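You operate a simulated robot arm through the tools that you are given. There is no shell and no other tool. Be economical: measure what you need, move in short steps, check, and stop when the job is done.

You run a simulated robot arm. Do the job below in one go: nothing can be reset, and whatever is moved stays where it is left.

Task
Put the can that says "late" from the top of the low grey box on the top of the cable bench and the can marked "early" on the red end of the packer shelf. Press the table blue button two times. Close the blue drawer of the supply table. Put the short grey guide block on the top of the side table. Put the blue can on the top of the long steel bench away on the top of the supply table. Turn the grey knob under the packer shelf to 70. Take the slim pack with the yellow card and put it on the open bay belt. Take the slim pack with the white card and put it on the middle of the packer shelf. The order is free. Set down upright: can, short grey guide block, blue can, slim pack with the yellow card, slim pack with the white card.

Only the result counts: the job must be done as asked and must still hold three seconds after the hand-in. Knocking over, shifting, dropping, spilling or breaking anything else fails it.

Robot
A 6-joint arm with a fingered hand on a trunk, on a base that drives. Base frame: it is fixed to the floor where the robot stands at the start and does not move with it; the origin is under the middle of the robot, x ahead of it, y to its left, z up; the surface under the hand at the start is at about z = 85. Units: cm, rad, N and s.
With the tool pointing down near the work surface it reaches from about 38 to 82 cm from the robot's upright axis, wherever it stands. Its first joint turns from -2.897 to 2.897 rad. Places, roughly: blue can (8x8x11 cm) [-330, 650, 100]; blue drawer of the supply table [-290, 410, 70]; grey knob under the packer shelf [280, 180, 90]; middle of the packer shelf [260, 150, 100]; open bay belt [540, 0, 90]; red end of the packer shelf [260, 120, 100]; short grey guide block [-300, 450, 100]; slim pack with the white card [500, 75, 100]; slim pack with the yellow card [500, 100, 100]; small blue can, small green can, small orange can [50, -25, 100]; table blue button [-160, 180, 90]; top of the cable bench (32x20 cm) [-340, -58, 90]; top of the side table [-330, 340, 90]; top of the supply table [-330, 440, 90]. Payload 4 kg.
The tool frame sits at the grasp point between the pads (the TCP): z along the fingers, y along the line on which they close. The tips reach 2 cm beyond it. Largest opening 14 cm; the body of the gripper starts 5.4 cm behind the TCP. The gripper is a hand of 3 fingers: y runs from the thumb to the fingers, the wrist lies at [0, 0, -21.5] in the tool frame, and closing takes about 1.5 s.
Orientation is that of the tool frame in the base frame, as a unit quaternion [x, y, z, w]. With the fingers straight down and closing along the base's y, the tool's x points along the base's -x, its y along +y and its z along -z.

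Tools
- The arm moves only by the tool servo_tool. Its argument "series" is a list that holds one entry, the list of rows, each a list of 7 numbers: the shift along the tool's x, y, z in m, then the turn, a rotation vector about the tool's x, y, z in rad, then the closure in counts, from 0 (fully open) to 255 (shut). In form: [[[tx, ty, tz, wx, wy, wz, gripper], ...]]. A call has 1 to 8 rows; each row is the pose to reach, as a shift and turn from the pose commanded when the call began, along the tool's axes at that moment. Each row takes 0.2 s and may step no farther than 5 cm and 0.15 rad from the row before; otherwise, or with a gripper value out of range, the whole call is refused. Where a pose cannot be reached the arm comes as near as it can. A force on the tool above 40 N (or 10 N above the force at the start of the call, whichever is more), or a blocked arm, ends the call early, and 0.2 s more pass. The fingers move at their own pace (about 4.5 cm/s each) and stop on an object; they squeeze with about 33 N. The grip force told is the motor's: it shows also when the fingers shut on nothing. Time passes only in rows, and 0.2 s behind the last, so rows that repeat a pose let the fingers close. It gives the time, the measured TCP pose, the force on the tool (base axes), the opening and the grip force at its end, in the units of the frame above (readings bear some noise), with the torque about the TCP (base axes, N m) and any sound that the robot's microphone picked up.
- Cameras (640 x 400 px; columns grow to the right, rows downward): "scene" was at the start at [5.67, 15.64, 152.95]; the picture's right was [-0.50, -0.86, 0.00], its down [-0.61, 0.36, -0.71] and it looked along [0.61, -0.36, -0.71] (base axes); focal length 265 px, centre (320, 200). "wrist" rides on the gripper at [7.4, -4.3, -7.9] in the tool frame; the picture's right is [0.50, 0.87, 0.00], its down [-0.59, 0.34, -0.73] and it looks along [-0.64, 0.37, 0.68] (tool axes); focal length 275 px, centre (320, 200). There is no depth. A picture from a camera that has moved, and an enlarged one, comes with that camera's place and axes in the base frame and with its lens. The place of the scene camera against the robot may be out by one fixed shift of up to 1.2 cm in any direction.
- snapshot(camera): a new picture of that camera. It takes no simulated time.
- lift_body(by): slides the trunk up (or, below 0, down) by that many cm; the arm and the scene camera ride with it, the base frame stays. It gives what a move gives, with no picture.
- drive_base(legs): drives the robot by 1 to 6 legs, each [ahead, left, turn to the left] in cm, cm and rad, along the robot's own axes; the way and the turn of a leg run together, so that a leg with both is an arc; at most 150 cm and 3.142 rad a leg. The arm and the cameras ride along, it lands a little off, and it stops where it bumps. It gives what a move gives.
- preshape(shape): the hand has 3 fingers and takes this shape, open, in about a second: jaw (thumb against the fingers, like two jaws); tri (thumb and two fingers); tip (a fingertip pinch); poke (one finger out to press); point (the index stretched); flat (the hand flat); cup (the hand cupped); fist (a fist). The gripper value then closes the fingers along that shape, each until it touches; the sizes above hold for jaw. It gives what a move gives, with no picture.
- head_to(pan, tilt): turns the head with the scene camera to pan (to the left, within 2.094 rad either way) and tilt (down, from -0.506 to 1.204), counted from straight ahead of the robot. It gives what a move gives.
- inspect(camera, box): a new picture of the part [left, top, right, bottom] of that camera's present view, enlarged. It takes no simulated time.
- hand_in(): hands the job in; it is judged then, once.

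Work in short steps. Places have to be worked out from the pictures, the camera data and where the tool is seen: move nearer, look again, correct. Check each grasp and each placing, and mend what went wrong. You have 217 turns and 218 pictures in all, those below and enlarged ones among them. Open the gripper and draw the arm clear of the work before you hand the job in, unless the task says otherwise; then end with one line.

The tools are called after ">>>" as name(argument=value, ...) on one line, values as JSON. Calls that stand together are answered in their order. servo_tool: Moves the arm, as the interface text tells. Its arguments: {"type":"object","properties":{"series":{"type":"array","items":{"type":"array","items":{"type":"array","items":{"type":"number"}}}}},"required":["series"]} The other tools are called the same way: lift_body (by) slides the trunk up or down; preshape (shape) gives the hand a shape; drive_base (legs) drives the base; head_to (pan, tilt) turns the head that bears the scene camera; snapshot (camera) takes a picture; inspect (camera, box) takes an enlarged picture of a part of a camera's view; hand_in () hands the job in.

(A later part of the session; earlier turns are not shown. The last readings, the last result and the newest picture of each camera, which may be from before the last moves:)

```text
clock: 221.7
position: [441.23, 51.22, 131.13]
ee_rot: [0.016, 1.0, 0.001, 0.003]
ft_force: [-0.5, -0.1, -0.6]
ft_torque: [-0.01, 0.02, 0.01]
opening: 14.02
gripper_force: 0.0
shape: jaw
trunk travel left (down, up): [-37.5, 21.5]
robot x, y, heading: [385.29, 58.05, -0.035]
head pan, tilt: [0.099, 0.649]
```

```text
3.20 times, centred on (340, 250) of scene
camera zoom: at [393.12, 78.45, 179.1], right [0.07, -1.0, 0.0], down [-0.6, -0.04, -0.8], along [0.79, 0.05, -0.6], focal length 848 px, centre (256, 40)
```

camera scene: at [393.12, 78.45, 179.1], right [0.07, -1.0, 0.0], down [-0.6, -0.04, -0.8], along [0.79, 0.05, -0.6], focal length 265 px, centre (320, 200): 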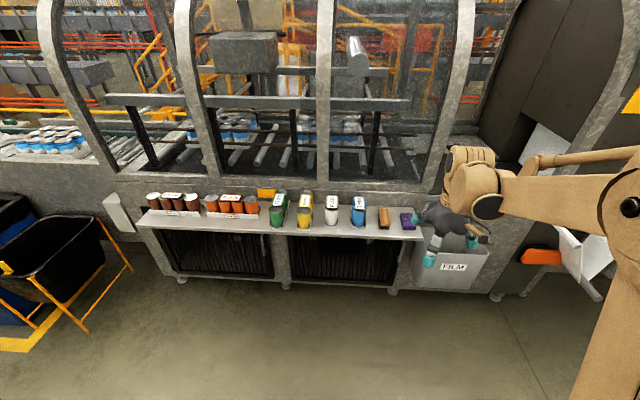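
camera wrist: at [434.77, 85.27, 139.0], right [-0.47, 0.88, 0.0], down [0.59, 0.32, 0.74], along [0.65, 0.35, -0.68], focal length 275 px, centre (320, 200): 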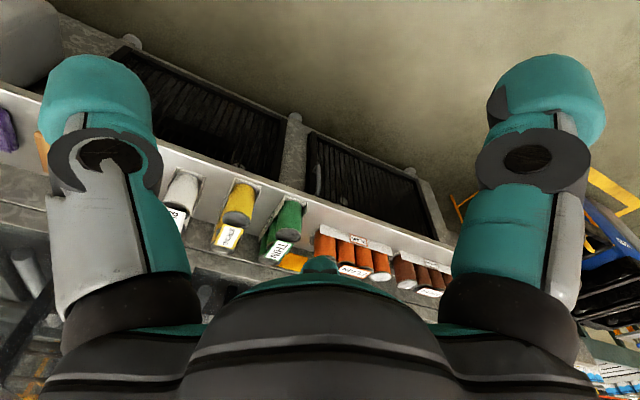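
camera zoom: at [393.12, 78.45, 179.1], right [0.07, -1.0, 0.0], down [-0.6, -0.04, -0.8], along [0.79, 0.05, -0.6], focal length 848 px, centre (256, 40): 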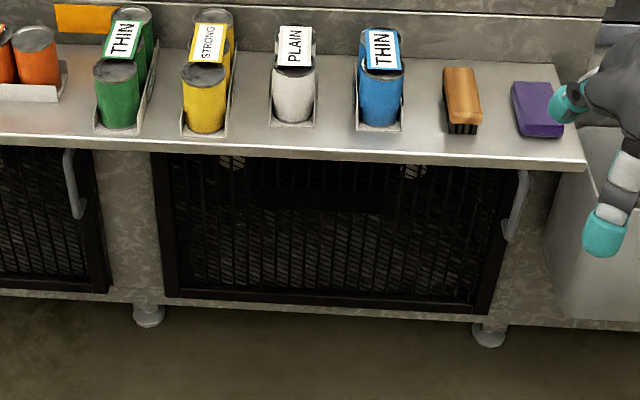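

The yellow-card pack is at about [495.5, 92.2] and the white-card one at [495.5, 79], tops near z=100. I drive closer with the hand above the yellow pack.

>>> drive_base(legs=[[48, 41, 0.034]])

>>> head_to(pan=-0.1, tilt=0.75)

>>> snapshot(camera="scene")

>>> snapshot(camera="wrist")

```text
clock: 225.2
position: [490.21, 93.09, 131.18]
ee_rot: [0.0, 1.0, 0.0, 0.003]
ft_force: [0.2, -0.2, 0.9]
ft_torque: [-0.03, 0.03, 0.03]
opening: 14.04
gripper_force: 0.1
shape: jaw
trunk travel left (down, up): [-37.5, 21.5]
robot x, y, heading: [433.51, 98.21, 0.001]
head pan, tilt: [0.099, 0.649]
```

```text
clock: 226.0
position: [490.11, 93.11, 131.23]
ee_rot: [0.0, 1.0, 0.001, 0.002]
ft_force: [-0.7, -0.8, 0.7]
ft_torque: [0.01, -0.02, 0.0]
opening: 13.99
gripper_force: 0.1
shape: jaw
trunk travel left (down, up): [-37.5, 21.5]
robot x, y, heading: [434.27, 98.17, 0.001]
head pan, tilt: [-0.099, 0.75]
```

```text
149 pictures are left
camera scene: at [440.8, 117.11, 178.24], right [-0.1, -1.0, 0.0], down [-0.68, 0.07, -0.73], along [0.73, -0.07, -0.68], focal length 265 px, centre (320, 200)
```

scene: 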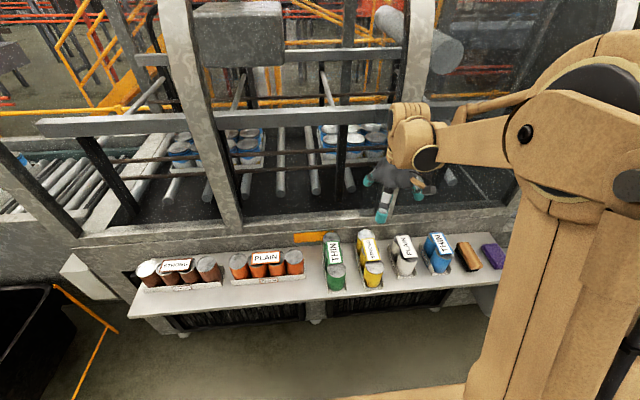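

```text
148 pictures are left
camera wrist: at [482.59, 88.75, 139.01], right [-0.5, 0.87, 0.0], down [0.58, 0.34, 0.74], along [0.64, 0.37, -0.68], focal length 275 px, centre (320, 200)
```

wrist: 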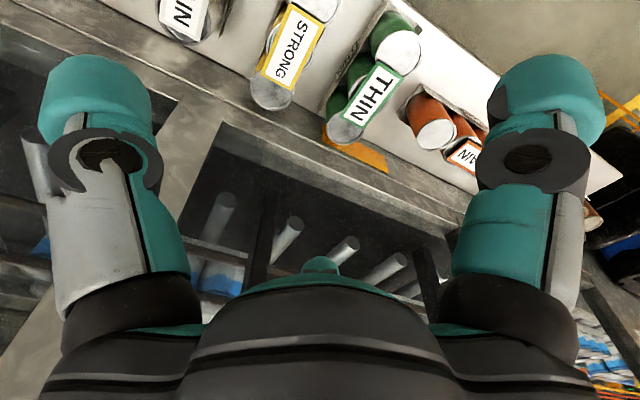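

I estimate the pack at [495.5, 92]; I go down to z≈116 above it with the fingers partly closed and re-measure.

>>> servo_tool(series=[[[-0.027, -0.005, 0.0, 0, 0, 0, 70], [-0.053, -0.011, 0.03, 0, 0, 0, 70], [-0.053, -0.011, 0.07, 0, 0, 0, 70], [-0.053, -0.011, 0.11, 0, 0, 0, 70], [-0.053, -0.011, 0.15, 0, 0, 0, 70], [-0.053, -0.011, 0.15, 0, 0, 0, 70]]])

>>> snapshot(camera="wrist")

>>> inspect(camera="scene", box=[300, 180, 480, 300])

```text
clock: 227.4
position: [495.35, 91.92, 116.18]
ee_rot: [0.0, 1.0, -0.001, 0.003]
ft_force: [0.3, 0.7, 0.5]
ft_torque: [-0.04, 0.03, 0.01]
opening: 10.2
gripper_force: 0.0
shape: jaw
trunk travel left (down, up): [-37.5, 21.5]
robot x, y, heading: [433.92, 98.31, 0.003]
head pan, tilt: [-0.099, 0.75]
```

```text
147 pictures are left
camera wrist: at [487.91, 87.63, 124.1], right [-0.5, 0.87, 0.0], down [0.58, 0.34, 0.74], along [0.64, 0.37, -0.68], focal length 275 px, centre (320, 200)
```

wrist: 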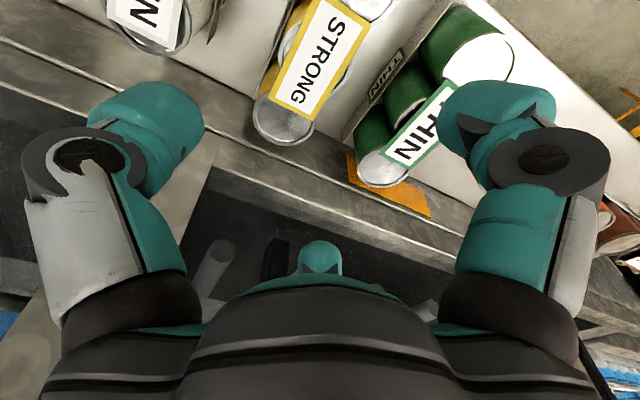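

```text
3.33 times, centred on (390, 240) of scene
camera zoom: at [440.75, 117.12, 178.24], right [-0.1, -1.0, 0.0], down [-0.68, 0.07, -0.73], along [0.73, -0.07, -0.68], focal length 883 px, centre (87, 67)
```

zoom: 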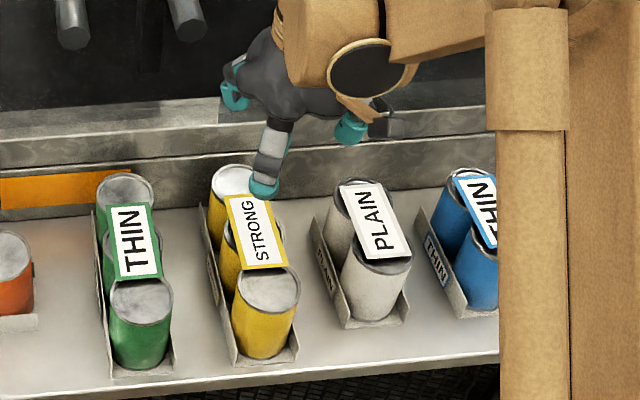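

The pack (3 cans, card centre [495.8, 91.9, 100]) is lined up. I descend to TCP z≈96.5.

>>> servo_tool(series=[[[-0.004, 0, 0.045, 0, 0, 0, 70], [-0.004, 0, 0.09, 0, 0, 0, 70], [-0.004, 0, 0.13, 0, 0, 0, 70], [-0.004, 0, 0.16, 0, 0, 0, 70], [-0.004, 0, 0.18, 0, 0, 0, 70], [-0.004, 0, 0.195, 0, 0, 0, 70], [-0.004, 0, 0.195, 0, 0, 0, 70]]])

>>> snapshot(camera="wrist")

>>> inspect(camera="scene", box=[300, 180, 480, 300])

```text
clock: 228.4
position: [495.8, 92.13, 100.53]
ee_rot: [0.0, 1.0, 0.001, 0.004]
ft_force: [-0.1, 0.5, 30.0]
ft_torque: [0.97, 0.58, 0.03]
opening: 10.01
gripper_force: 0.0
shape: jaw
trunk travel left (down, up): [-37.5, 21.5]
robot x, y, heading: [433.86, 98.44, 0.002]
head pan, tilt: [-0.099, 0.75]
stopped in row 5: the force on the tool passed its limit at 68 N (the readings are from after the stop); the commanded pose is now the measured one
```

```text
145 pictures are left
camera wrist: at [488.28, 87.71, 108.36], right [-0.5, 0.87, 0.0], down [0.58, 0.34, 0.74], along [0.64, 0.37, -0.67], focal length 275 px, centre (320, 200)
```

wrist: 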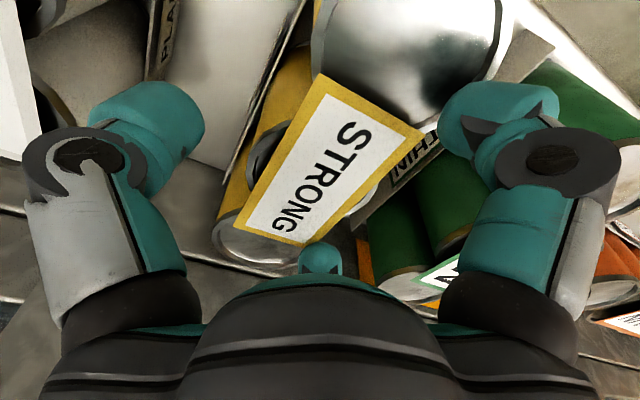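

```text
3.33 times, centred on (390, 240) of scene
camera zoom: at [440.55, 117.18, 178.28], right [-0.1, -1.0, 0.0], down [-0.68, 0.07, -0.73], along [0.73, -0.07, -0.68], focal length 883 px, centre (87, 67)
```

zoom: 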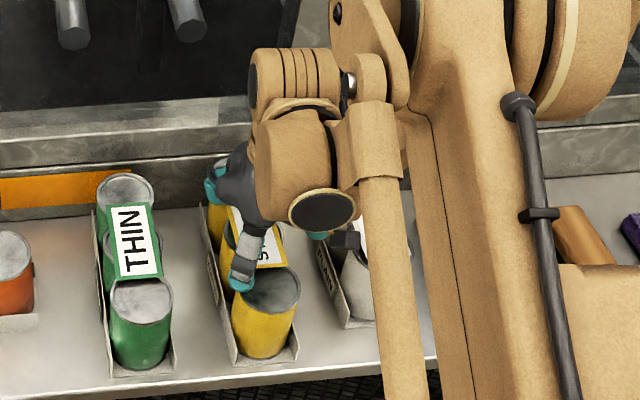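

The hand is actually a 3-finger tripod (thumb at -y, two fingers at +y spread ±x), so a finger landed on the pack. I go back up and look.

>>> servo_tool(series=[[[0, 0, -0.03, 0, 0, 0, 0], [0, 0, -0.07, 0, 0, 0, 0], [0, 0, -0.11, 0, 0, 0, 0], [0, 0, -0.15, 0, 0, 0, 0], [0, 0, -0.15, 0, 0, 0, 0]]])

>>> snapshot(camera="wrist")

>>> inspect(camera="scene", box=[300, 180, 480, 300])

```text
clock: 229.6
position: [495.87, 91.98, 115.32]
ee_rot: [0.001, 1.0, 0.001, 0.002]
ft_force: [-0.3, -0.8, 0.0]
ft_torque: [0.0, 0.05, 0.03]
opening: 13.96
gripper_force: 0.0
shape: jaw
trunk travel left (down, up): [-37.5, 21.5]
robot x, y, heading: [434.34, 98.42, -0.006]
head pan, tilt: [-0.099, 0.75]
```

```text
143 pictures are left
camera wrist: at [488.36, 87.72, 123.11], right [-0.5, 0.87, 0.0], down [0.58, 0.34, 0.74], along [0.64, 0.37, -0.67], focal length 275 px, centre (320, 200)
```

wrist: 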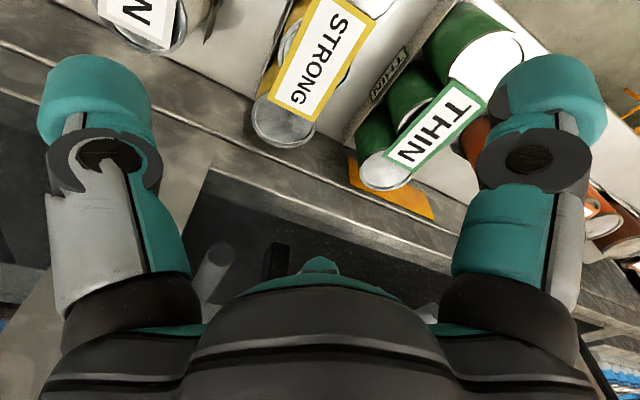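

```text
3.33 times, centred on (390, 240) of scene
camera zoom: at [440.95, 117.1, 178.23], right [-0.1, -1.0, 0.0], down [-0.68, 0.07, -0.73], along [0.73, -0.07, -0.68], focal length 883 px, centre (87, 67)
```

zoom: 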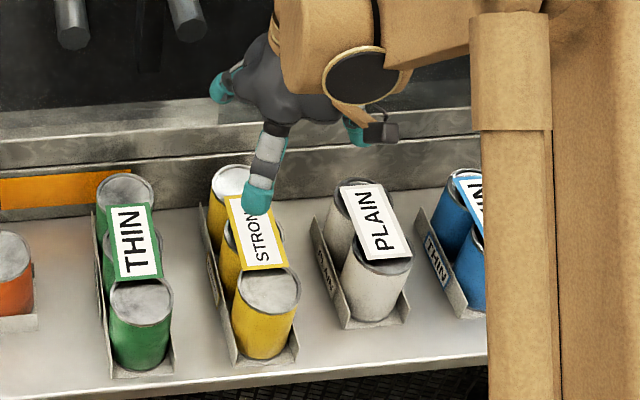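

Pack unmoved. With a 1.8 cm offset toward +y, thumb and fingers clear both sides equally; I descend fully open.

>>> servo_tool(series=[[[-0.005, 0.019, 0.02, 0, 0, 0, 0], [-0.005, 0.019, 0.06, 0, 0, 0, 0], [-0.005, 0.019, 0.1, 0, 0, 0, 0], [-0.005, 0.019, 0.13, 0, 0, 0, 0], [-0.005, 0.019, 0.15, 0, 0, 0, 0], [-0.005, 0.019, 0.165, 0, 0, 0, 0], [-0.005, 0.019, 0.178, 0, 0, 0, 0], [-0.005, 0.019, 0.188, 0, 0, 0, 0]]])

>>> snapshot(camera="wrist")

>>> inspect(camera="scene", box=[300, 180, 480, 300])

```text
clock: 231.4
position: [496.44, 93.85, 96.46]
ee_rot: [0.001, 1.0, 0.0, 0.002]
ft_force: [-0.1, 1.0, -0.5]
ft_torque: [0.04, 0.01, -0.02]
opening: 14.0
gripper_force: 0.1
shape: jaw
trunk travel left (down, up): [-37.5, 21.5]
robot x, y, heading: [433.9, 98.03, -0.004]
head pan, tilt: [-0.099, 0.75]
```

```text
141 pictures are left
camera wrist: at [488.94, 89.51, 104.31], right [-0.5, 0.87, 0.0], down [0.58, 0.34, 0.74], along [0.64, 0.37, -0.67], focal length 275 px, centre (320, 200)
```

wrist: 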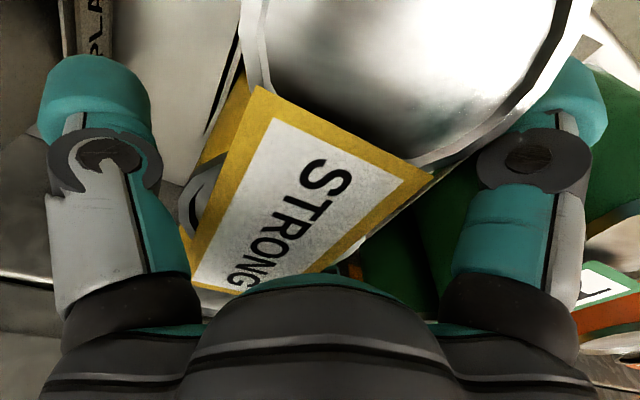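

```text
3.33 times, centred on (390, 240) of scene
camera zoom: at [440.87, 117.11, 178.24], right [-0.1, -1.0, 0.0], down [-0.68, 0.07, -0.73], along [0.73, -0.07, -0.68], focal length 883 px, centre (87, 67)
```

zoom: 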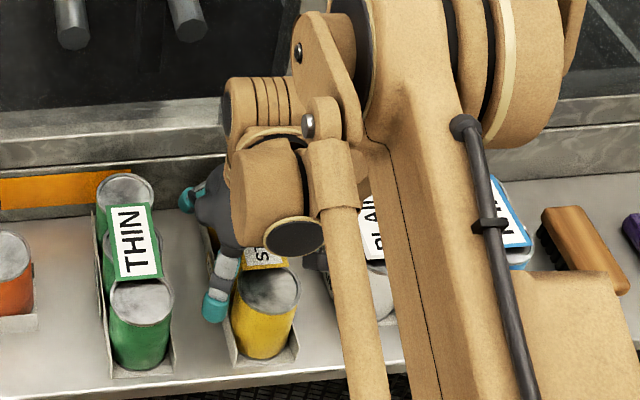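

No contact; fingers straddle the pack. Close.

>>> servo_tool(series=[[[0, 0, 0, 0, 0, 0, 100], [0, 0, 0, 0, 0, 0, 150], [0, 0, 0, 0, 0, 0, 200], [0, 0, 0, 0, 0, 0, 255], [0, 0, 0, 0, 0, 0, 255], [0, 0, 0, 0, 0, 0, 255], [0, 0, 0, 0, 0, 0, 255], [0, 0, 0, 0, 0, 0, 255]]])

>>> snapshot(camera="wrist")

>>> inspect(camera="scene", box=[300, 180, 480, 300])

```text
clock: 233.2
position: [496.46, 93.78, 96.42]
ee_rot: [0.0, 1.0, 0.001, 0.003]
ft_force: [-0.5, 1.9, -1.2]
ft_torque: [0.07, -0.04, 0.02]
opening: 8.49
gripper_force: 33.0
shape: jaw
trunk travel left (down, up): [-37.5, 21.5]
robot x, y, heading: [434.08, 98.27, -0.004]
head pan, tilt: [-0.099, 0.75]
```

```text
139 pictures are left
camera wrist: at [488.96, 89.55, 104.32], right [-0.5, 0.87, 0.0], down [0.58, 0.34, 0.74], along [0.64, 0.37, -0.67], focal length 275 px, centre (320, 200)
```

wrist: 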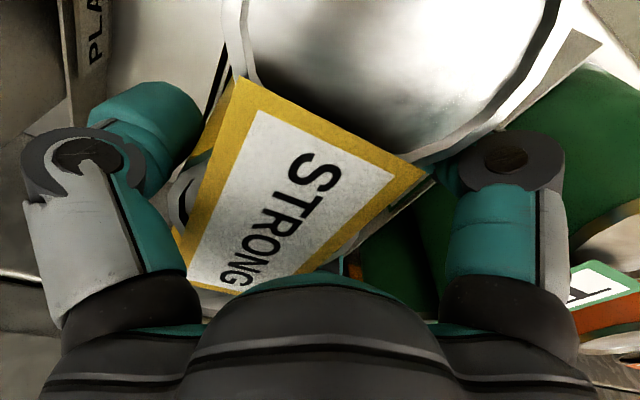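

```text
3.33 times, centred on (390, 240) of scene
camera zoom: at [440.89, 117.16, 178.23], right [-0.1, -1.0, 0.0], down [-0.68, 0.07, -0.73], along [0.73, -0.07, -0.68], focal length 883 px, centre (87, 67)
```

zoom: 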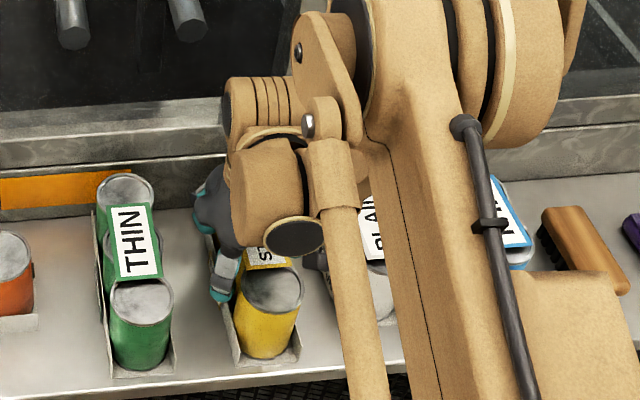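

Grip force is up; lift carefully.

>>> servo_tool(series=[[[0, 0, -0.015, 0, 0, 0, 255], [0, 0, -0.03, 0, 0, 0, 255], [0, 0, -0.05, 0, 0, 0, 255], [0, 0, -0.08, 0, 0, 0, 255], [0, 0, -0.11, 0, 0, 0, 255], [0, 0, -0.15, 0, 0, 0, 255], [0, 0, -0.15, 0, 0, 0, 255]]])

>>> snapshot(camera="wrist")

>>> snapshot(camera="scene")

```text
clock: 234.8
position: [496.59, 93.86, 111.52]
ee_rot: [0.001, 1.0, 0.001, 0.003]
ft_force: [-0.2, 0.4, -10.3]
ft_torque: [0.23, -0.01, 0.0]
opening: 8.47
gripper_force: 33.0
shape: jaw
trunk travel left (down, up): [-37.5, 21.5]
robot x, y, heading: [433.98, 98.16, 0.005]
head pan, tilt: [-0.099, 0.75]
```

```text
137 pictures are left
camera wrist: at [489.1, 89.59, 119.34], right [-0.5, 0.87, 0.0], down [0.58, 0.34, 0.74], along [0.64, 0.37, -0.68], focal length 275 px, centre (320, 200)
```

wrist: 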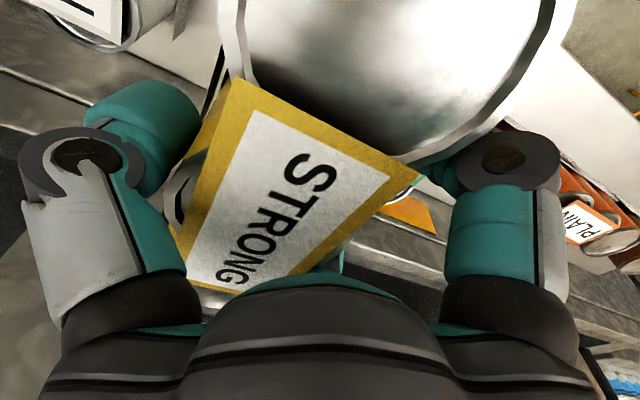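

```text
136 pictures are left
camera scene: at [441.1, 117.09, 178.22], right [-0.1, -1.0, 0.0], down [-0.68, 0.07, -0.73], along [0.73, -0.07, -0.68], focal length 265 px, centre (320, 200)
```

scene: 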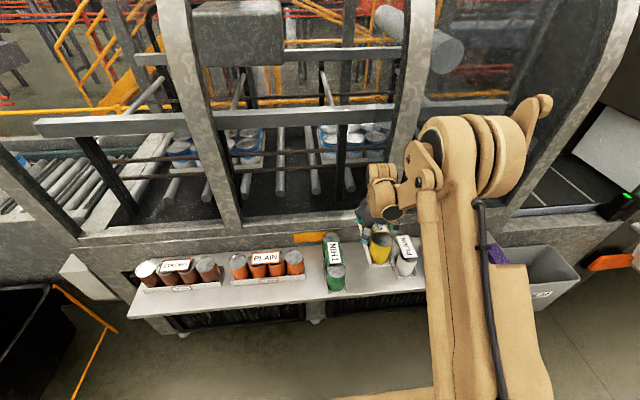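

Held (≈1 kg). I back away and strafe right toward the open bay, then look.

>>> drive_base(legs=[[-45, 0, 0], [0, -85, 0]])

>>> head_to(pan=-0.1, tilt=0.6)

>>> snapshot(camera="scene")

```text
clock: 241.7
position: [451.58, 8.31, 111.38]
ee_rot: [0.002, 1.0, 0.001, 0.003]
ft_force: [0.1, -0.4, -10.4]
ft_torque: [0.21, 0.04, 0.01]
opening: 8.41
gripper_force: 33.5
shape: jaw
trunk travel left (down, up): [-37.5, 21.5]
robot x, y, heading: [389.11, 13.11, -0.003]
head pan, tilt: [-0.099, 0.75]
```

```text
clock: 242.4
position: [451.63, 8.34, 111.4]
ee_rot: [0.002, 1.0, 0.0, 0.003]
ft_force: [0.1, 0.4, -10.6]
ft_torque: [0.22, 0.05, 0.04]
opening: 8.43
gripper_force: 32.9
shape: jaw
trunk travel left (down, up): [-37.5, 21.5]
robot x, y, heading: [389.13, 12.88, -0.004]
head pan, tilt: [-0.099, 0.6]
```

```text
135 pictures are left
camera scene: at [396.78, 31.69, 179.51], right [-0.1, -0.99, 0.0], down [-0.56, 0.06, -0.82], along [0.82, -0.09, -0.57], focal length 265 px, centre (320, 200)
```

scene: 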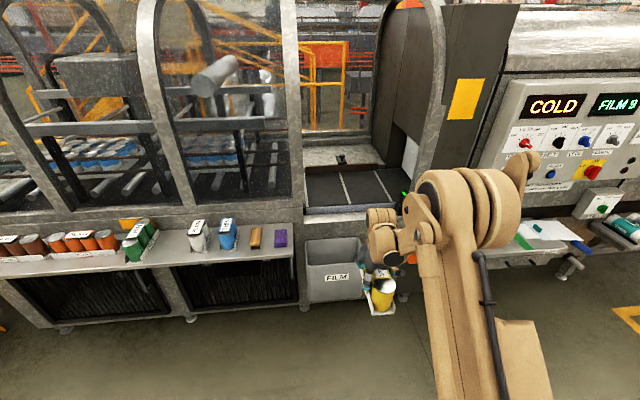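

The belt spans x≈519-560, y≈-28..25. The pack will need turning 90° so it fits near the front edge within reach. I move forward and look closely.

>>> drive_base(legs=[[40, -15, 0]])

>>> head_to(pan=-0.15, tilt=0.75)

>>> snapshot(camera="scene")

>>> snapshot(camera="wrist")

```text
clock: 245.0
position: [492.0, -6.65, 111.38]
ee_rot: [0.002, 1.0, 0.001, 0.001]
ft_force: [-0.1, 0.0, -10.5]
ft_torque: [0.18, 0.04, 0.0]
opening: 8.41
gripper_force: 33.2
shape: jaw
trunk travel left (down, up): [-37.5, 21.5]
robot x, y, heading: [429.46, -2.72, -0.004]
head pan, tilt: [-0.099, 0.6]
```

```text
clock: 245.7
position: [491.91, -6.76, 111.43]
ee_rot: [0.002, 1.0, 0.001, 0.003]
ft_force: [-0.3, -0.3, -9.9]
ft_torque: [0.19, 0.02, -0.05]
opening: 8.44
gripper_force: 32.9
shape: jaw
trunk travel left (down, up): [-37.5, 21.5]
robot x, y, heading: [429.49, -2.16, -0.0]
head pan, tilt: [-0.15, 0.75]
```

```text
134 pictures are left
camera scene: at [436.35, 16.2, 178.23], right [-0.15, -0.99, 0.0], down [-0.67, 0.1, -0.73], along [0.72, -0.11, -0.68], focal length 265 px, centre (320, 200)
```

scene: 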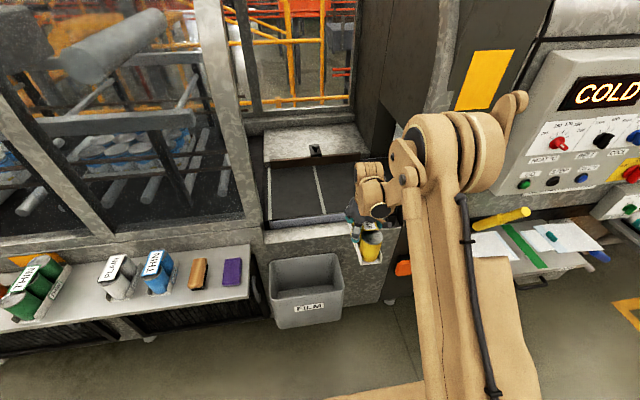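

```text
133 pictures are left
camera wrist: at [484.39, -11.0, 119.36], right [-0.5, 0.87, 0.0], down [0.59, 0.34, 0.74], along [0.64, 0.37, -0.68], focal length 275 px, centre (320, 200)
```

wrist: 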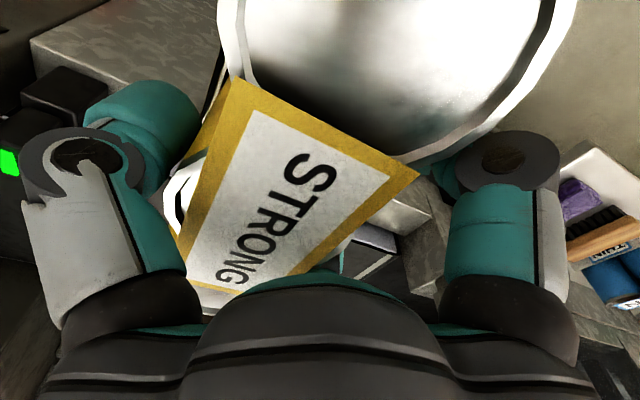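

Belt z≈89.5, front edge x≈520. I rotate the hand -90° about its axis so the pack lies across, before moving in.

>>> servo_tool(series=[[[0, 0, -0.02, 0, 0, -0.14, 255], [0, 0, -0.04, 0, 0, -0.28, 255], [0, 0, -0.04, 0, 0, -0.42, 255], [0, 0, -0.04, 0, 0, -0.56, 255], [0, 0, -0.04, 0, 0, -0.7, 255], [0, 0, -0.04, 0, 0, -0.84, 255], [0, 0, -0.04, 0, 0, -0.98, 255], [0, 0, -0.04, 0, 0, -1.12, 255]]])

>>> servo_tool(series=[[[0, 0, 0, 0, 0, -0.12, 255], [0, 0, 0, 0, 0, -0.24, 255], [0, 0, 0, 0, 0, -0.36, 255], [0, 0, 0, 0, 0, -0.45, 255], [0, 0, 0, 0, 0, -0.45, 255]]])

>>> drive_base(legs=[[13, 0, 0]])

>>> snapshot(camera="scene")

>>> snapshot(camera="wrist")

```text
clock: 247.5
position: [491.95, -6.68, 115.54]
ee_rot: [-0.531, 0.847, -0.001, 0.002]
ft_force: [-0.1, -0.3, -10.4]
ft_torque: [0.08, 0.22, -0.02]
opening: 8.41
gripper_force: 32.8
shape: jaw
trunk travel left (down, up): [-37.5, 21.5]
robot x, y, heading: [429.11, -2.41, 0.004]
head pan, tilt: [-0.15, 0.75]
```

```text
clock: 248.7
position: [492.13, -4.52, 115.52]
ee_rot: [-0.644, 0.765, -0.003, 0.0]
ft_force: [-0.1, 0.2, -9.4]
ft_torque: [-0.03, 0.23, 0.03]
opening: 8.4
gripper_force: 33.1
shape: jaw
out of reach, approached as far as the arm can: row 3, 4, 5
trunk travel left (down, up): [-37.5, 21.5]
robot x, y, heading: [429.31, -1.67, -0.002]
head pan, tilt: [-0.15, 0.75]
```

```text
clock: 250.0
position: [505.29, -4.81, 115.43]
ee_rot: [-0.644, 0.765, -0.003, -0.001]
ft_force: [0.0, -0.2, -10.1]
ft_torque: [0.0, 0.23, -0.02]
opening: 8.4
gripper_force: 33.1
shape: jaw
trunk travel left (down, up): [-37.5, 21.5]
robot x, y, heading: [442.22, -2.27, -0.003]
head pan, tilt: [-0.15, 0.75]
```

```text
132 pictures are left
camera scene: at [449.7, 16.19, 178.22], right [-0.15, -0.99, 0.0], down [-0.68, 0.1, -0.73], along [0.72, -0.11, -0.68], focal length 265 px, centre (320, 200)
```

scene: 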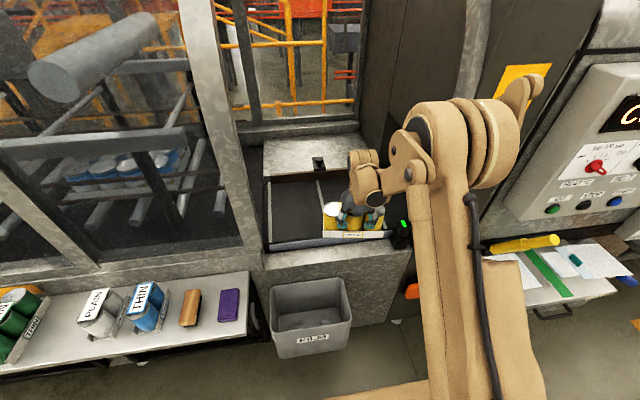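

```text
131 pictures are left
camera wrist: at [508.15, -12.78, 123.35], right [-0.94, -0.35, 0.0], down [-0.24, 0.64, 0.73], along [-0.25, 0.69, -0.68], focal length 275 px, centre (320, 200)
```

wrist: 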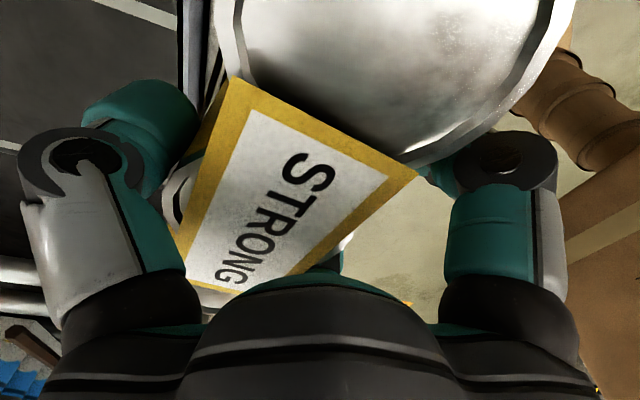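

Hand turned 80° (joint limit), fine. I advance 4 cm more and extend the arm over the belt.

>>> drive_base(legs=[[4, 0, 0]])

>>> servo_tool(series=[[[-0.016, -0.038, 0, 0, 0, 0, 255], [-0.033, -0.075, 0, 0, 0, 0, 255], [-0.05, -0.112, 0, 0, 0, 0, 255], [-0.066, -0.15, 0, 0, 0, 0, 255], [-0.082, -0.175, 0, 0, 0, 0, 255], [-0.082, -0.175, 0, 0, 0, 0, 255]]])

>>> snapshot(camera="scene")

```text
clock: 250.9
position: [509.27, -4.77, 115.45]
ee_rot: [-0.644, 0.765, -0.002, -0.001]
ft_force: [1.4, -0.1, -11.2]
ft_torque: [0.0, 0.24, -0.01]
opening: 8.43
gripper_force: 32.8
shape: jaw
trunk travel left (down, up): [-37.5, 21.5]
robot x, y, heading: [447.3, -2.45, -0.002]
head pan, tilt: [-0.15, 0.75]
```

```text
clock: 252.3
position: [527.65, 0.21, 115.48]
ee_rot: [-0.644, 0.765, -0.003, 0.001]
ft_force: [-0.3, -0.9, -10.2]
ft_torque: [0.02, 0.21, -0.01]
opening: 8.36
gripper_force: 32.8
shape: jaw
trunk travel left (down, up): [-37.5, 21.5]
robot x, y, heading: [446.49, -2.3, -0.006]
head pan, tilt: [-0.15, 0.75]
```

```text
130 pictures are left
camera scene: at [453.47, 16.14, 178.24], right [-0.15, -0.99, 0.0], down [-0.67, 0.1, -0.73], along [0.72, -0.11, -0.68], focal length 265 px, centre (320, 200)
```

scene: 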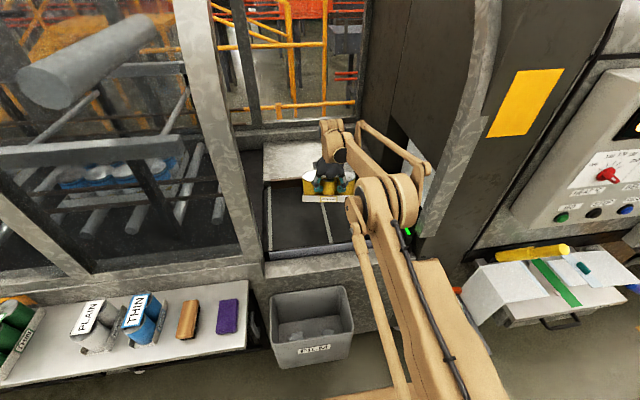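

Pack is over the belt at about [529, 0]. I lower the trunk 14 cm, then servo down to contact.

>>> lift_body(by=-15)

>>> servo_tool(series=[[[0, 0, 0.01, 0, 0, 0, 255], [0, 0, 0.018, 0, 0, 0, 255], [0, 0, 0.026, 0, 0, 0, 255], [0, 0, 0.034, 0, 0, 0, 255], [0, 0, 0.042, 0, 0, 0, 255], [0, 0, 0.05, 0, 0, 0, 255], [0, 0, 0.058, 0, 0, 0, 255]]])

>>> snapshot(camera="wrist")

>>> snapshot(camera="scene")

```text
clock: 254.0
position: [527.78, 0.32, 100.48]
ee_rot: [-0.644, 0.765, -0.004, 0.001]
ft_force: [0.8, 0.3, -9.7]
ft_torque: [-0.01, 0.22, 0.02]
opening: 8.35
gripper_force: 33.2
shape: jaw
trunk travel left (down, up): [-22.5, 36.5]
robot x, y, heading: [446.55, -1.76, -0.004]
head pan, tilt: [-0.15, 0.75]
```

```text
clock: 255.0
position: [527.56, 0.3, 98.22]
ee_rot: [-0.644, 0.765, -0.005, 0.003]
ft_force: [-4.1, 0.1, 28.1]
ft_torque: [-0.11, -0.85, -0.02]
opening: 8.13
gripper_force: 33.2
shape: jaw
trunk travel left (down, up): [-22.5, 36.5]
robot x, y, heading: [446.53, -2.55, -0.0]
head pan, tilt: [-0.15, 0.75]
stopped in row 4: the force on the tool passed its limit at 45 N (the readings are from after the stop); the commanded pose is now the measured one
```

```text
129 pictures are left
camera wrist: at [530.28, -7.81, 106.09], right [-0.94, -0.35, -0.01], down [-0.24, 0.64, 0.73], along [-0.25, 0.69, -0.69], focal length 275 px, centre (320, 200)
```

wrist: 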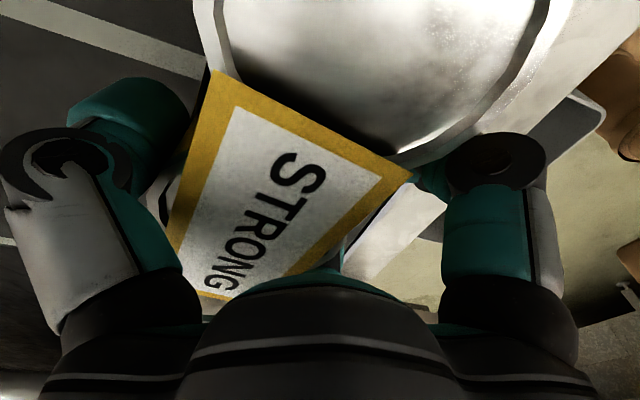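

```text
128 pictures are left
camera scene: at [452.87, 16.17, 163.29], right [-0.15, -0.99, 0.0], down [-0.67, 0.1, -0.73], along [0.72, -0.11, -0.68], focal length 265 px, centre (320, 200)
```

scene: 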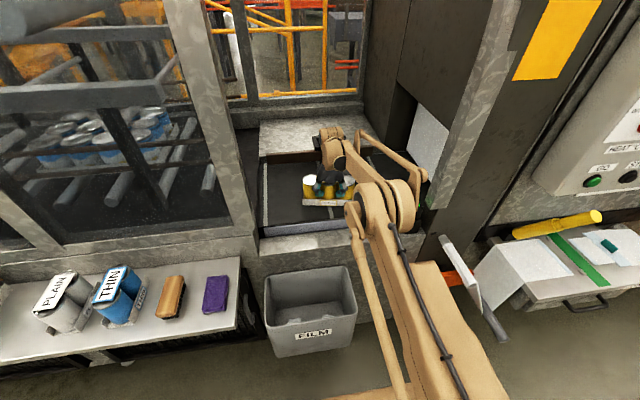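

Contact with the belt at TCP 98.2, pack well inside. Release and rise.

>>> servo_tool(series=[[[0, 0, -0.002, 0, 0, 0, 255], [0, 0, -0.002, 0, 0, 0, 160], [0, 0, -0.002, 0, 0, 0, 80], [0, 0, -0.002, 0, 0, 0, 0], [0, 0, -0.002, 0, 0, 0, 0], [0, 0, -0.002, 0, 0, 0, 0], [0, 0, -0.002, 0, 0, 0, 0]]])

>>> servo_tool(series=[[[0, 0, -0.02, 0, 0, 0, 0], [0, 0, -0.05, 0, 0, 0, 0], [0, 0, -0.09, 0, 0, 0, 0], [0, 0, -0.13, 0, 0, 0, 0], [0, 0, -0.16, 0, 0, 0, 0], [0, 0, -0.16, 0, 0, 0, 0]]])

>>> snapshot(camera="wrist")

>>> inspect(camera="scene", box=[240, 120, 440, 250])

```text
clock: 256.6
position: [527.75, 0.34, 97.85]
ee_rot: [-0.644, 0.765, -0.004, 0.001]
ft_force: [7.4, -1.0, 6.3]
ft_torque: [-0.04, -0.12, 0.08]
opening: 13.97
gripper_force: 0.0
shape: jaw
trunk travel left (down, up): [-22.5, 36.5]
robot x, y, heading: [446.61, -1.77, -0.001]
head pan, tilt: [-0.15, 0.75]
```

```text
clock: 258.0
position: [527.7, 0.24, 113.83]
ee_rot: [-0.644, 0.765, -0.004, 0.002]
ft_force: [-0.2, -0.4, 0.0]
ft_torque: [-0.01, -0.03, 0.0]
opening: 13.99
gripper_force: 0.0
shape: jaw
trunk travel left (down, up): [-22.5, 36.5]
robot x, y, heading: [446.39, -2.69, -0.0]
head pan, tilt: [-0.15, 0.75]
```

```text
127 pictures are left
camera wrist: at [530.5, -7.77, 121.87], right [-0.94, -0.35, -0.01], down [-0.24, 0.64, 0.73], along [-0.25, 0.69, -0.68], focal length 275 px, centre (320, 200)
```

wrist: 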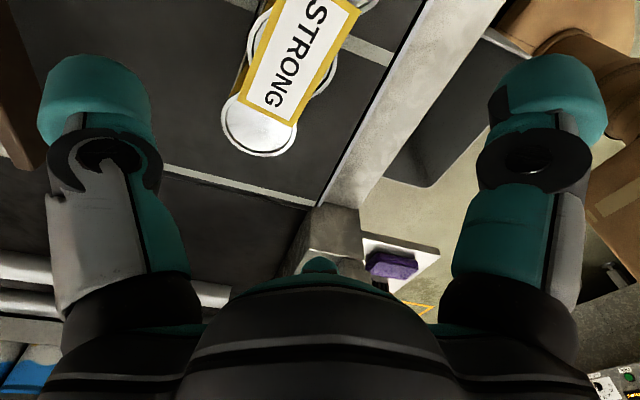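

```text
3.08 times, centred on (340, 185) of scene
camera zoom: at [453.4, 16.18, 163.23], right [-0.15, -0.99, 0.0], down [-0.67, 0.1, -0.73], along [0.72, -0.11, -0.68], focal length 815 px, centre (258, 246)
```

zoom: 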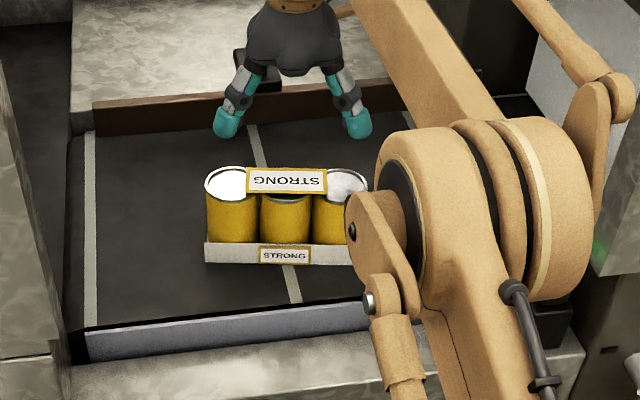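

Yellow pack stands upright on the belt. I withdraw, restore the hand yaw and retract.

>>> drive_base(legs=[[-50, 0, 0]])

>>> servo_tool(series=[[[0.005, 0.03, 0, 0, 0, 0.14, 0], [0.01, 0.06, 0, 0, 0, 0.28, 0], [0.015, 0.09, 0, 0, 0, 0.42, 0], [0.02, 0.12, 0, 0, 0, 0.56, 0], [0.025, 0.15, 0, 0, 0, 0.7, 0], [0.03, 0.18, 0, 0, 0, 0.84, 0], [0.03, 0.19, 0, 0, 0, 0.98, 0], [0.03, 0.19, 0, 0, 0, 1.12, 0]]])

>>> servo_tool(series=[[[0, 0, 0, 0, 0, 0.14, 0], [0, 0, 0, 0, 0, 0.28, 0], [0, 0, 0, 0, 0, 0.28, 0]]])

>>> lift_body(by=15)

```text
clock: 260.9
position: [477.69, 0.39, 113.89]
ee_rot: [-0.645, 0.764, -0.004, 0.001]
ft_force: [-0.5, 0.8, 0.1]
ft_torque: [0.05, -0.01, 0.02]
opening: 13.98
gripper_force: 0.0
shape: jaw
trunk travel left (down, up): [-22.5, 36.5]
robot x, y, heading: [396.6, -2.44, 0.003]
head pan, tilt: [-0.15, 0.75]
```

```text
clock: 262.7
position: [458.41, 0.7, 113.73]
ee_rot: [-0.139, 0.99, -0.003, 0.002]
ft_force: [-0.7, 0.6, -0.9]
ft_torque: [-0.01, 0.03, 0.0]
opening: 14.0
gripper_force: 0.0
shape: jaw
trunk travel left (down, up): [-22.5, 36.5]
robot x, y, heading: [396.83, -2.26, -0.002]
head pan, tilt: [-0.15, 0.75]
```

```text
clock: 263.5
position: [458.43, 0.74, 113.74]
ee_rot: [0.0, 1.0, -0.003, 0.002]
ft_force: [-1.0, 0.9, -0.4]
ft_torque: [-0.01, -0.04, -0.02]
opening: 13.99
gripper_force: 0.1
shape: jaw
trunk travel left (down, up): [-22.5, 36.5]
robot x, y, heading: [396.61, -1.98, -0.002]
head pan, tilt: [-0.15, 0.75]
```

```text
clock: 265.3
position: [458.42, 0.75, 128.68]
ee_rot: [-0.001, 1.0, -0.003, 0.003]
ft_force: [-0.5, 0.3, -0.1]
ft_torque: [0.01, 0.01, 0.05]
opening: 13.99
gripper_force: 0.1
shape: jaw
trunk travel left (down, up): [-37.5, 21.5]
robot x, y, heading: [396.27, -2.58, 0.002]
head pan, tilt: [-0.15, 0.75]
```

Drive to put the hand above the white-card pack and measure it.

>>> drive_base(legs=[[0, 80, 0], [36, 0, 0]])

>>> servo_tool(series=[[[0, 0, 0.04, 0, 0, 0, 0], [0, 0, 0.08, 0, 0, 0, 0], [0, 0, 0.12, 0, 0, 0, 0], [0, 0, 0.12, 0, 0, 0, 0]]])

>>> snapshot(camera="wrist")

>>> snapshot(camera="scene")

```text
clock: 271.5
position: [494.49, 80.5, 128.71]
ee_rot: [-0.001, 1.0, -0.003, 0.003]
ft_force: [0.3, 0.7, -0.5]
ft_torque: [0.01, 0.0, 0.01]
opening: 14.0
gripper_force: 0.0
shape: jaw
trunk travel left (down, up): [-37.5, 21.5]
robot x, y, heading: [432.44, 77.33, -0.006]
head pan, tilt: [-0.15, 0.75]
```

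```text
clock: 272.5
position: [494.62, 80.51, 116.75]
ee_rot: [-0.001, 1.0, -0.003, 0.004]
ft_force: [0.2, 0.4, 0.0]
ft_torque: [-0.01, 0.0, 0.04]
opening: 14.01
gripper_force: 0.1
shape: jaw
trunk travel left (down, up): [-37.5, 21.5]
robot x, y, heading: [432.28, 77.69, -0.002]
head pan, tilt: [-0.15, 0.75]
```

```text
125 pictures are left
camera wrist: at [486.96, 76.19, 124.67], right [-0.5, 0.87, -0.01], down [0.58, 0.34, 0.74], along [0.64, 0.36, -0.68], focal length 275 px, centre (320, 200)
```

wrist: 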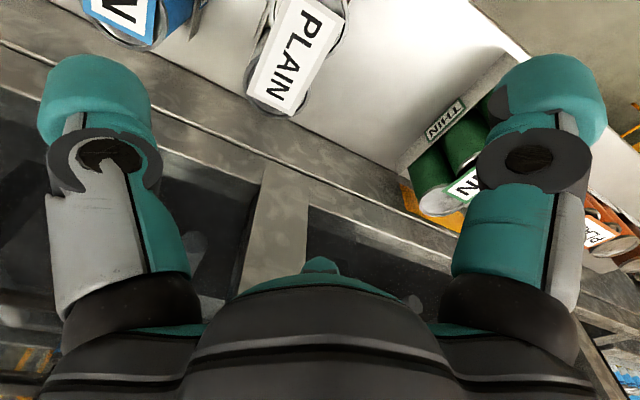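

```text
124 pictures are left
camera scene: at [439.29, 95.99, 178.24], right [-0.15, -0.99, 0.0], down [-0.67, 0.1, -0.73], along [0.72, -0.11, -0.68], focal length 265 px, centre (320, 200)
```

scene: 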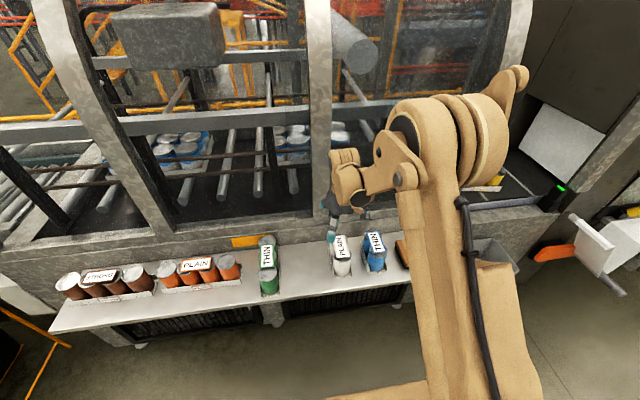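

White card centre at [495.8, 78.4]. I descend with the same offset, slightly pre-closed to clear the blue pack.

>>> servo_tool(series=[[[-0.012, -0.001, 0.03, 0, 0, 0, 30], [-0.012, -0.001, 0.07, 0, 0, 0, 30], [-0.012, -0.001, 0.11, 0, 0, 0, 30], [-0.012, -0.001, 0.14, 0, 0, 0, 30], [-0.012, -0.001, 0.165, 0, 0, 0, 30], [-0.012, -0.001, 0.182, 0, 0, 0, 30], [-0.012, -0.001, 0.195, 0, 0, 0, 30], [-0.012, -0.001, 0.202, 0, 0, 0, 30]]])

>>> snapshot(camera="wrist")

```text
clock: 274.3
position: [495.78, 80.14, 96.54]
ee_rot: [-0.001, 1.0, -0.003, 0.004]
ft_force: [-0.2, 0.3, -0.9]
ft_torque: [-0.01, -0.02, -0.02]
opening: 12.35
gripper_force: 0.1
shape: jaw
trunk travel left (down, up): [-37.5, 21.5]
robot x, y, heading: [432.62, 77.31, 0.002]
head pan, tilt: [-0.15, 0.75]
```

```text
123 pictures are left
camera wrist: at [488.3, 75.88, 104.43], right [-0.5, 0.87, -0.01], down [0.58, 0.34, 0.74], along [0.64, 0.36, -0.68], focal length 275 px, centre (320, 200)
```

wrist: 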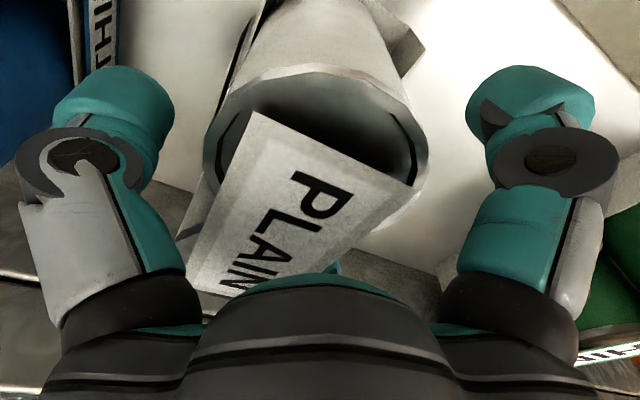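

No contact; close and lift.

>>> servo_tool(series=[[[0, 0, 0, 0, 0, 0, 120], [0, 0, 0, 0, 0, 0, 170], [0, 0, 0, 0, 0, 0, 220], [0, 0, 0, 0, 0, 0, 255], [0, 0, 0, 0, 0, 0, 255], [0, 0, 0, 0, 0, 0, 255], [0, 0, 0, 0, 0, 0, 255], [0, 0, 0, 0, 0, 0, 255]]])

>>> servo_tool(series=[[[0, 0, -0.015, 0, 0, 0, 255], [0, 0, -0.03, 0, 0, 0, 255], [0, 0, -0.05, 0, 0, 0, 255], [0, 0, -0.08, 0, 0, 0, 255], [0, 0, -0.12, 0, 0, 0, 255], [0, 0, -0.16, 0, 0, 0, 255], [0, 0, -0.2, 0, 0, 0, 255], [0, 0, -0.2, 0, 0, 0, 255]]])

>>> snapshot(camera="wrist")

>>> snapshot(camera="scene")

```text
clock: 276.1
position: [495.83, 80.18, 96.56]
ee_rot: [-0.001, 1.0, -0.003, 0.003]
ft_force: [0.2, 1.8, 0.4]
ft_torque: [0.09, -0.02, 0.05]
opening: 8.55
gripper_force: 33.2
shape: jaw
trunk travel left (down, up): [-37.5, 21.5]
robot x, y, heading: [432.83, 77.63, -0.002]
head pan, tilt: [-0.15, 0.75]
```

```text
clock: 277.9
position: [495.88, 80.15, 116.48]
ee_rot: [-0.001, 1.0, -0.002, 0.004]
ft_force: [-0.1, 0.5, -7.3]
ft_torque: [0.12, 0.05, -0.01]
opening: 8.55
gripper_force: 33.0
shape: jaw
trunk travel left (down, up): [-37.5, 21.5]
robot x, y, heading: [432.23, 77.5, -0.0]
head pan, tilt: [-0.15, 0.75]
```

```text
122 pictures are left
camera wrist: at [488.31, 75.97, 124.37], right [-0.5, 0.87, -0.01], down [0.58, 0.34, 0.74], along [0.64, 0.36, -0.68], focal length 275 px, centre (320, 200)
```

wrist: 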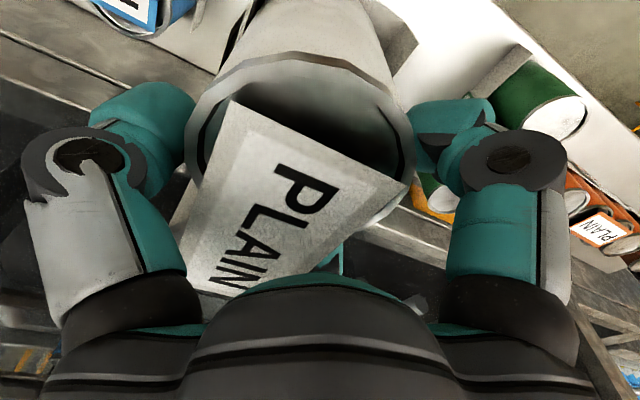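

```text
121 pictures are left
camera scene: at [439.57, 96.01, 178.22], right [-0.15, -0.99, 0.0], down [-0.68, 0.1, -0.73], along [0.72, -0.11, -0.68], focal length 265 px, centre (320, 200)
```

scene: 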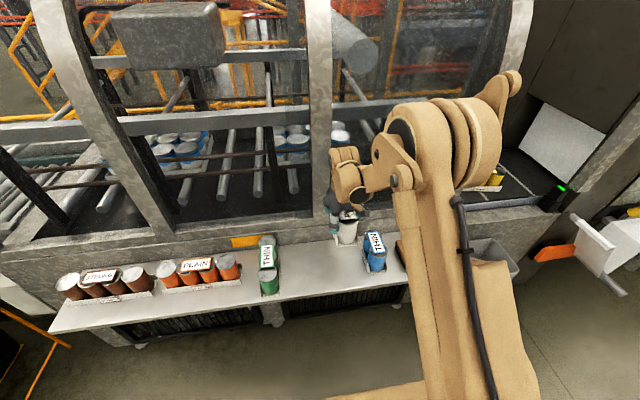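

White pack held. I back off, turn around and drive to the middle of the packer shelf.

>>> drive_base(legs=[[-60, 0, 0], [0, 0, 3.1415], [0, -73, 0], [40, 0, 0]])

>>> head_to(pan=-0.1, tilt=0.75)

>>> snapshot(camera="scene")

```text
clock: 294.3
position: [267.97, 145.18, 116.47]
ee_rot: [1.0, 0.01, -0.003, -0.002]
ft_force: [-0.6, -0.3, -6.3]
ft_torque: [-0.11, -0.09, 0.02]
opening: 8.5
gripper_force: 32.8
shape: jaw
trunk travel left (down, up): [-37.5, 21.5]
robot x, y, heading: [331.25, 149.12, -3.124]
head pan, tilt: [-0.15, 0.75]
```

```text
clock: 294.9
position: [268.14, 145.35, 116.45]
ee_rot: [1.0, 0.01, -0.003, -0.003]
ft_force: [-0.1, 0.4, -6.3]
ft_torque: [-0.14, -0.11, 0.0]
opening: 8.5
gripper_force: 32.5
shape: jaw
trunk travel left (down, up): [-37.5, 21.5]
robot x, y, heading: [331.15, 149.01, -3.125]
head pan, tilt: [-0.099, 0.75]
```

```text
120 pictures are left
camera scene: at [325.9, 131.66, 178.23], right [0.08, 1.0, 0.0], down [0.68, -0.06, -0.73], along [-0.73, 0.06, -0.68], focal length 265 px, centre (320, 200)
```

scene: 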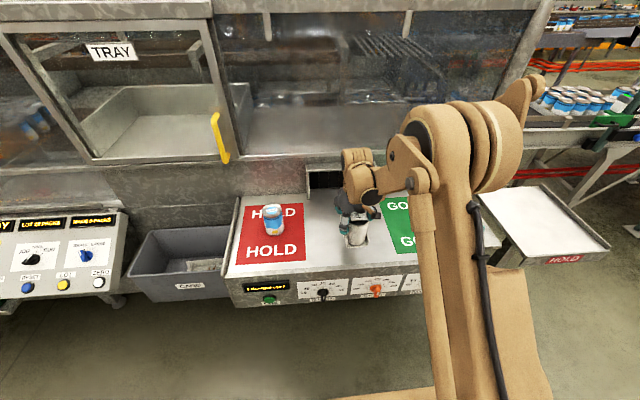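

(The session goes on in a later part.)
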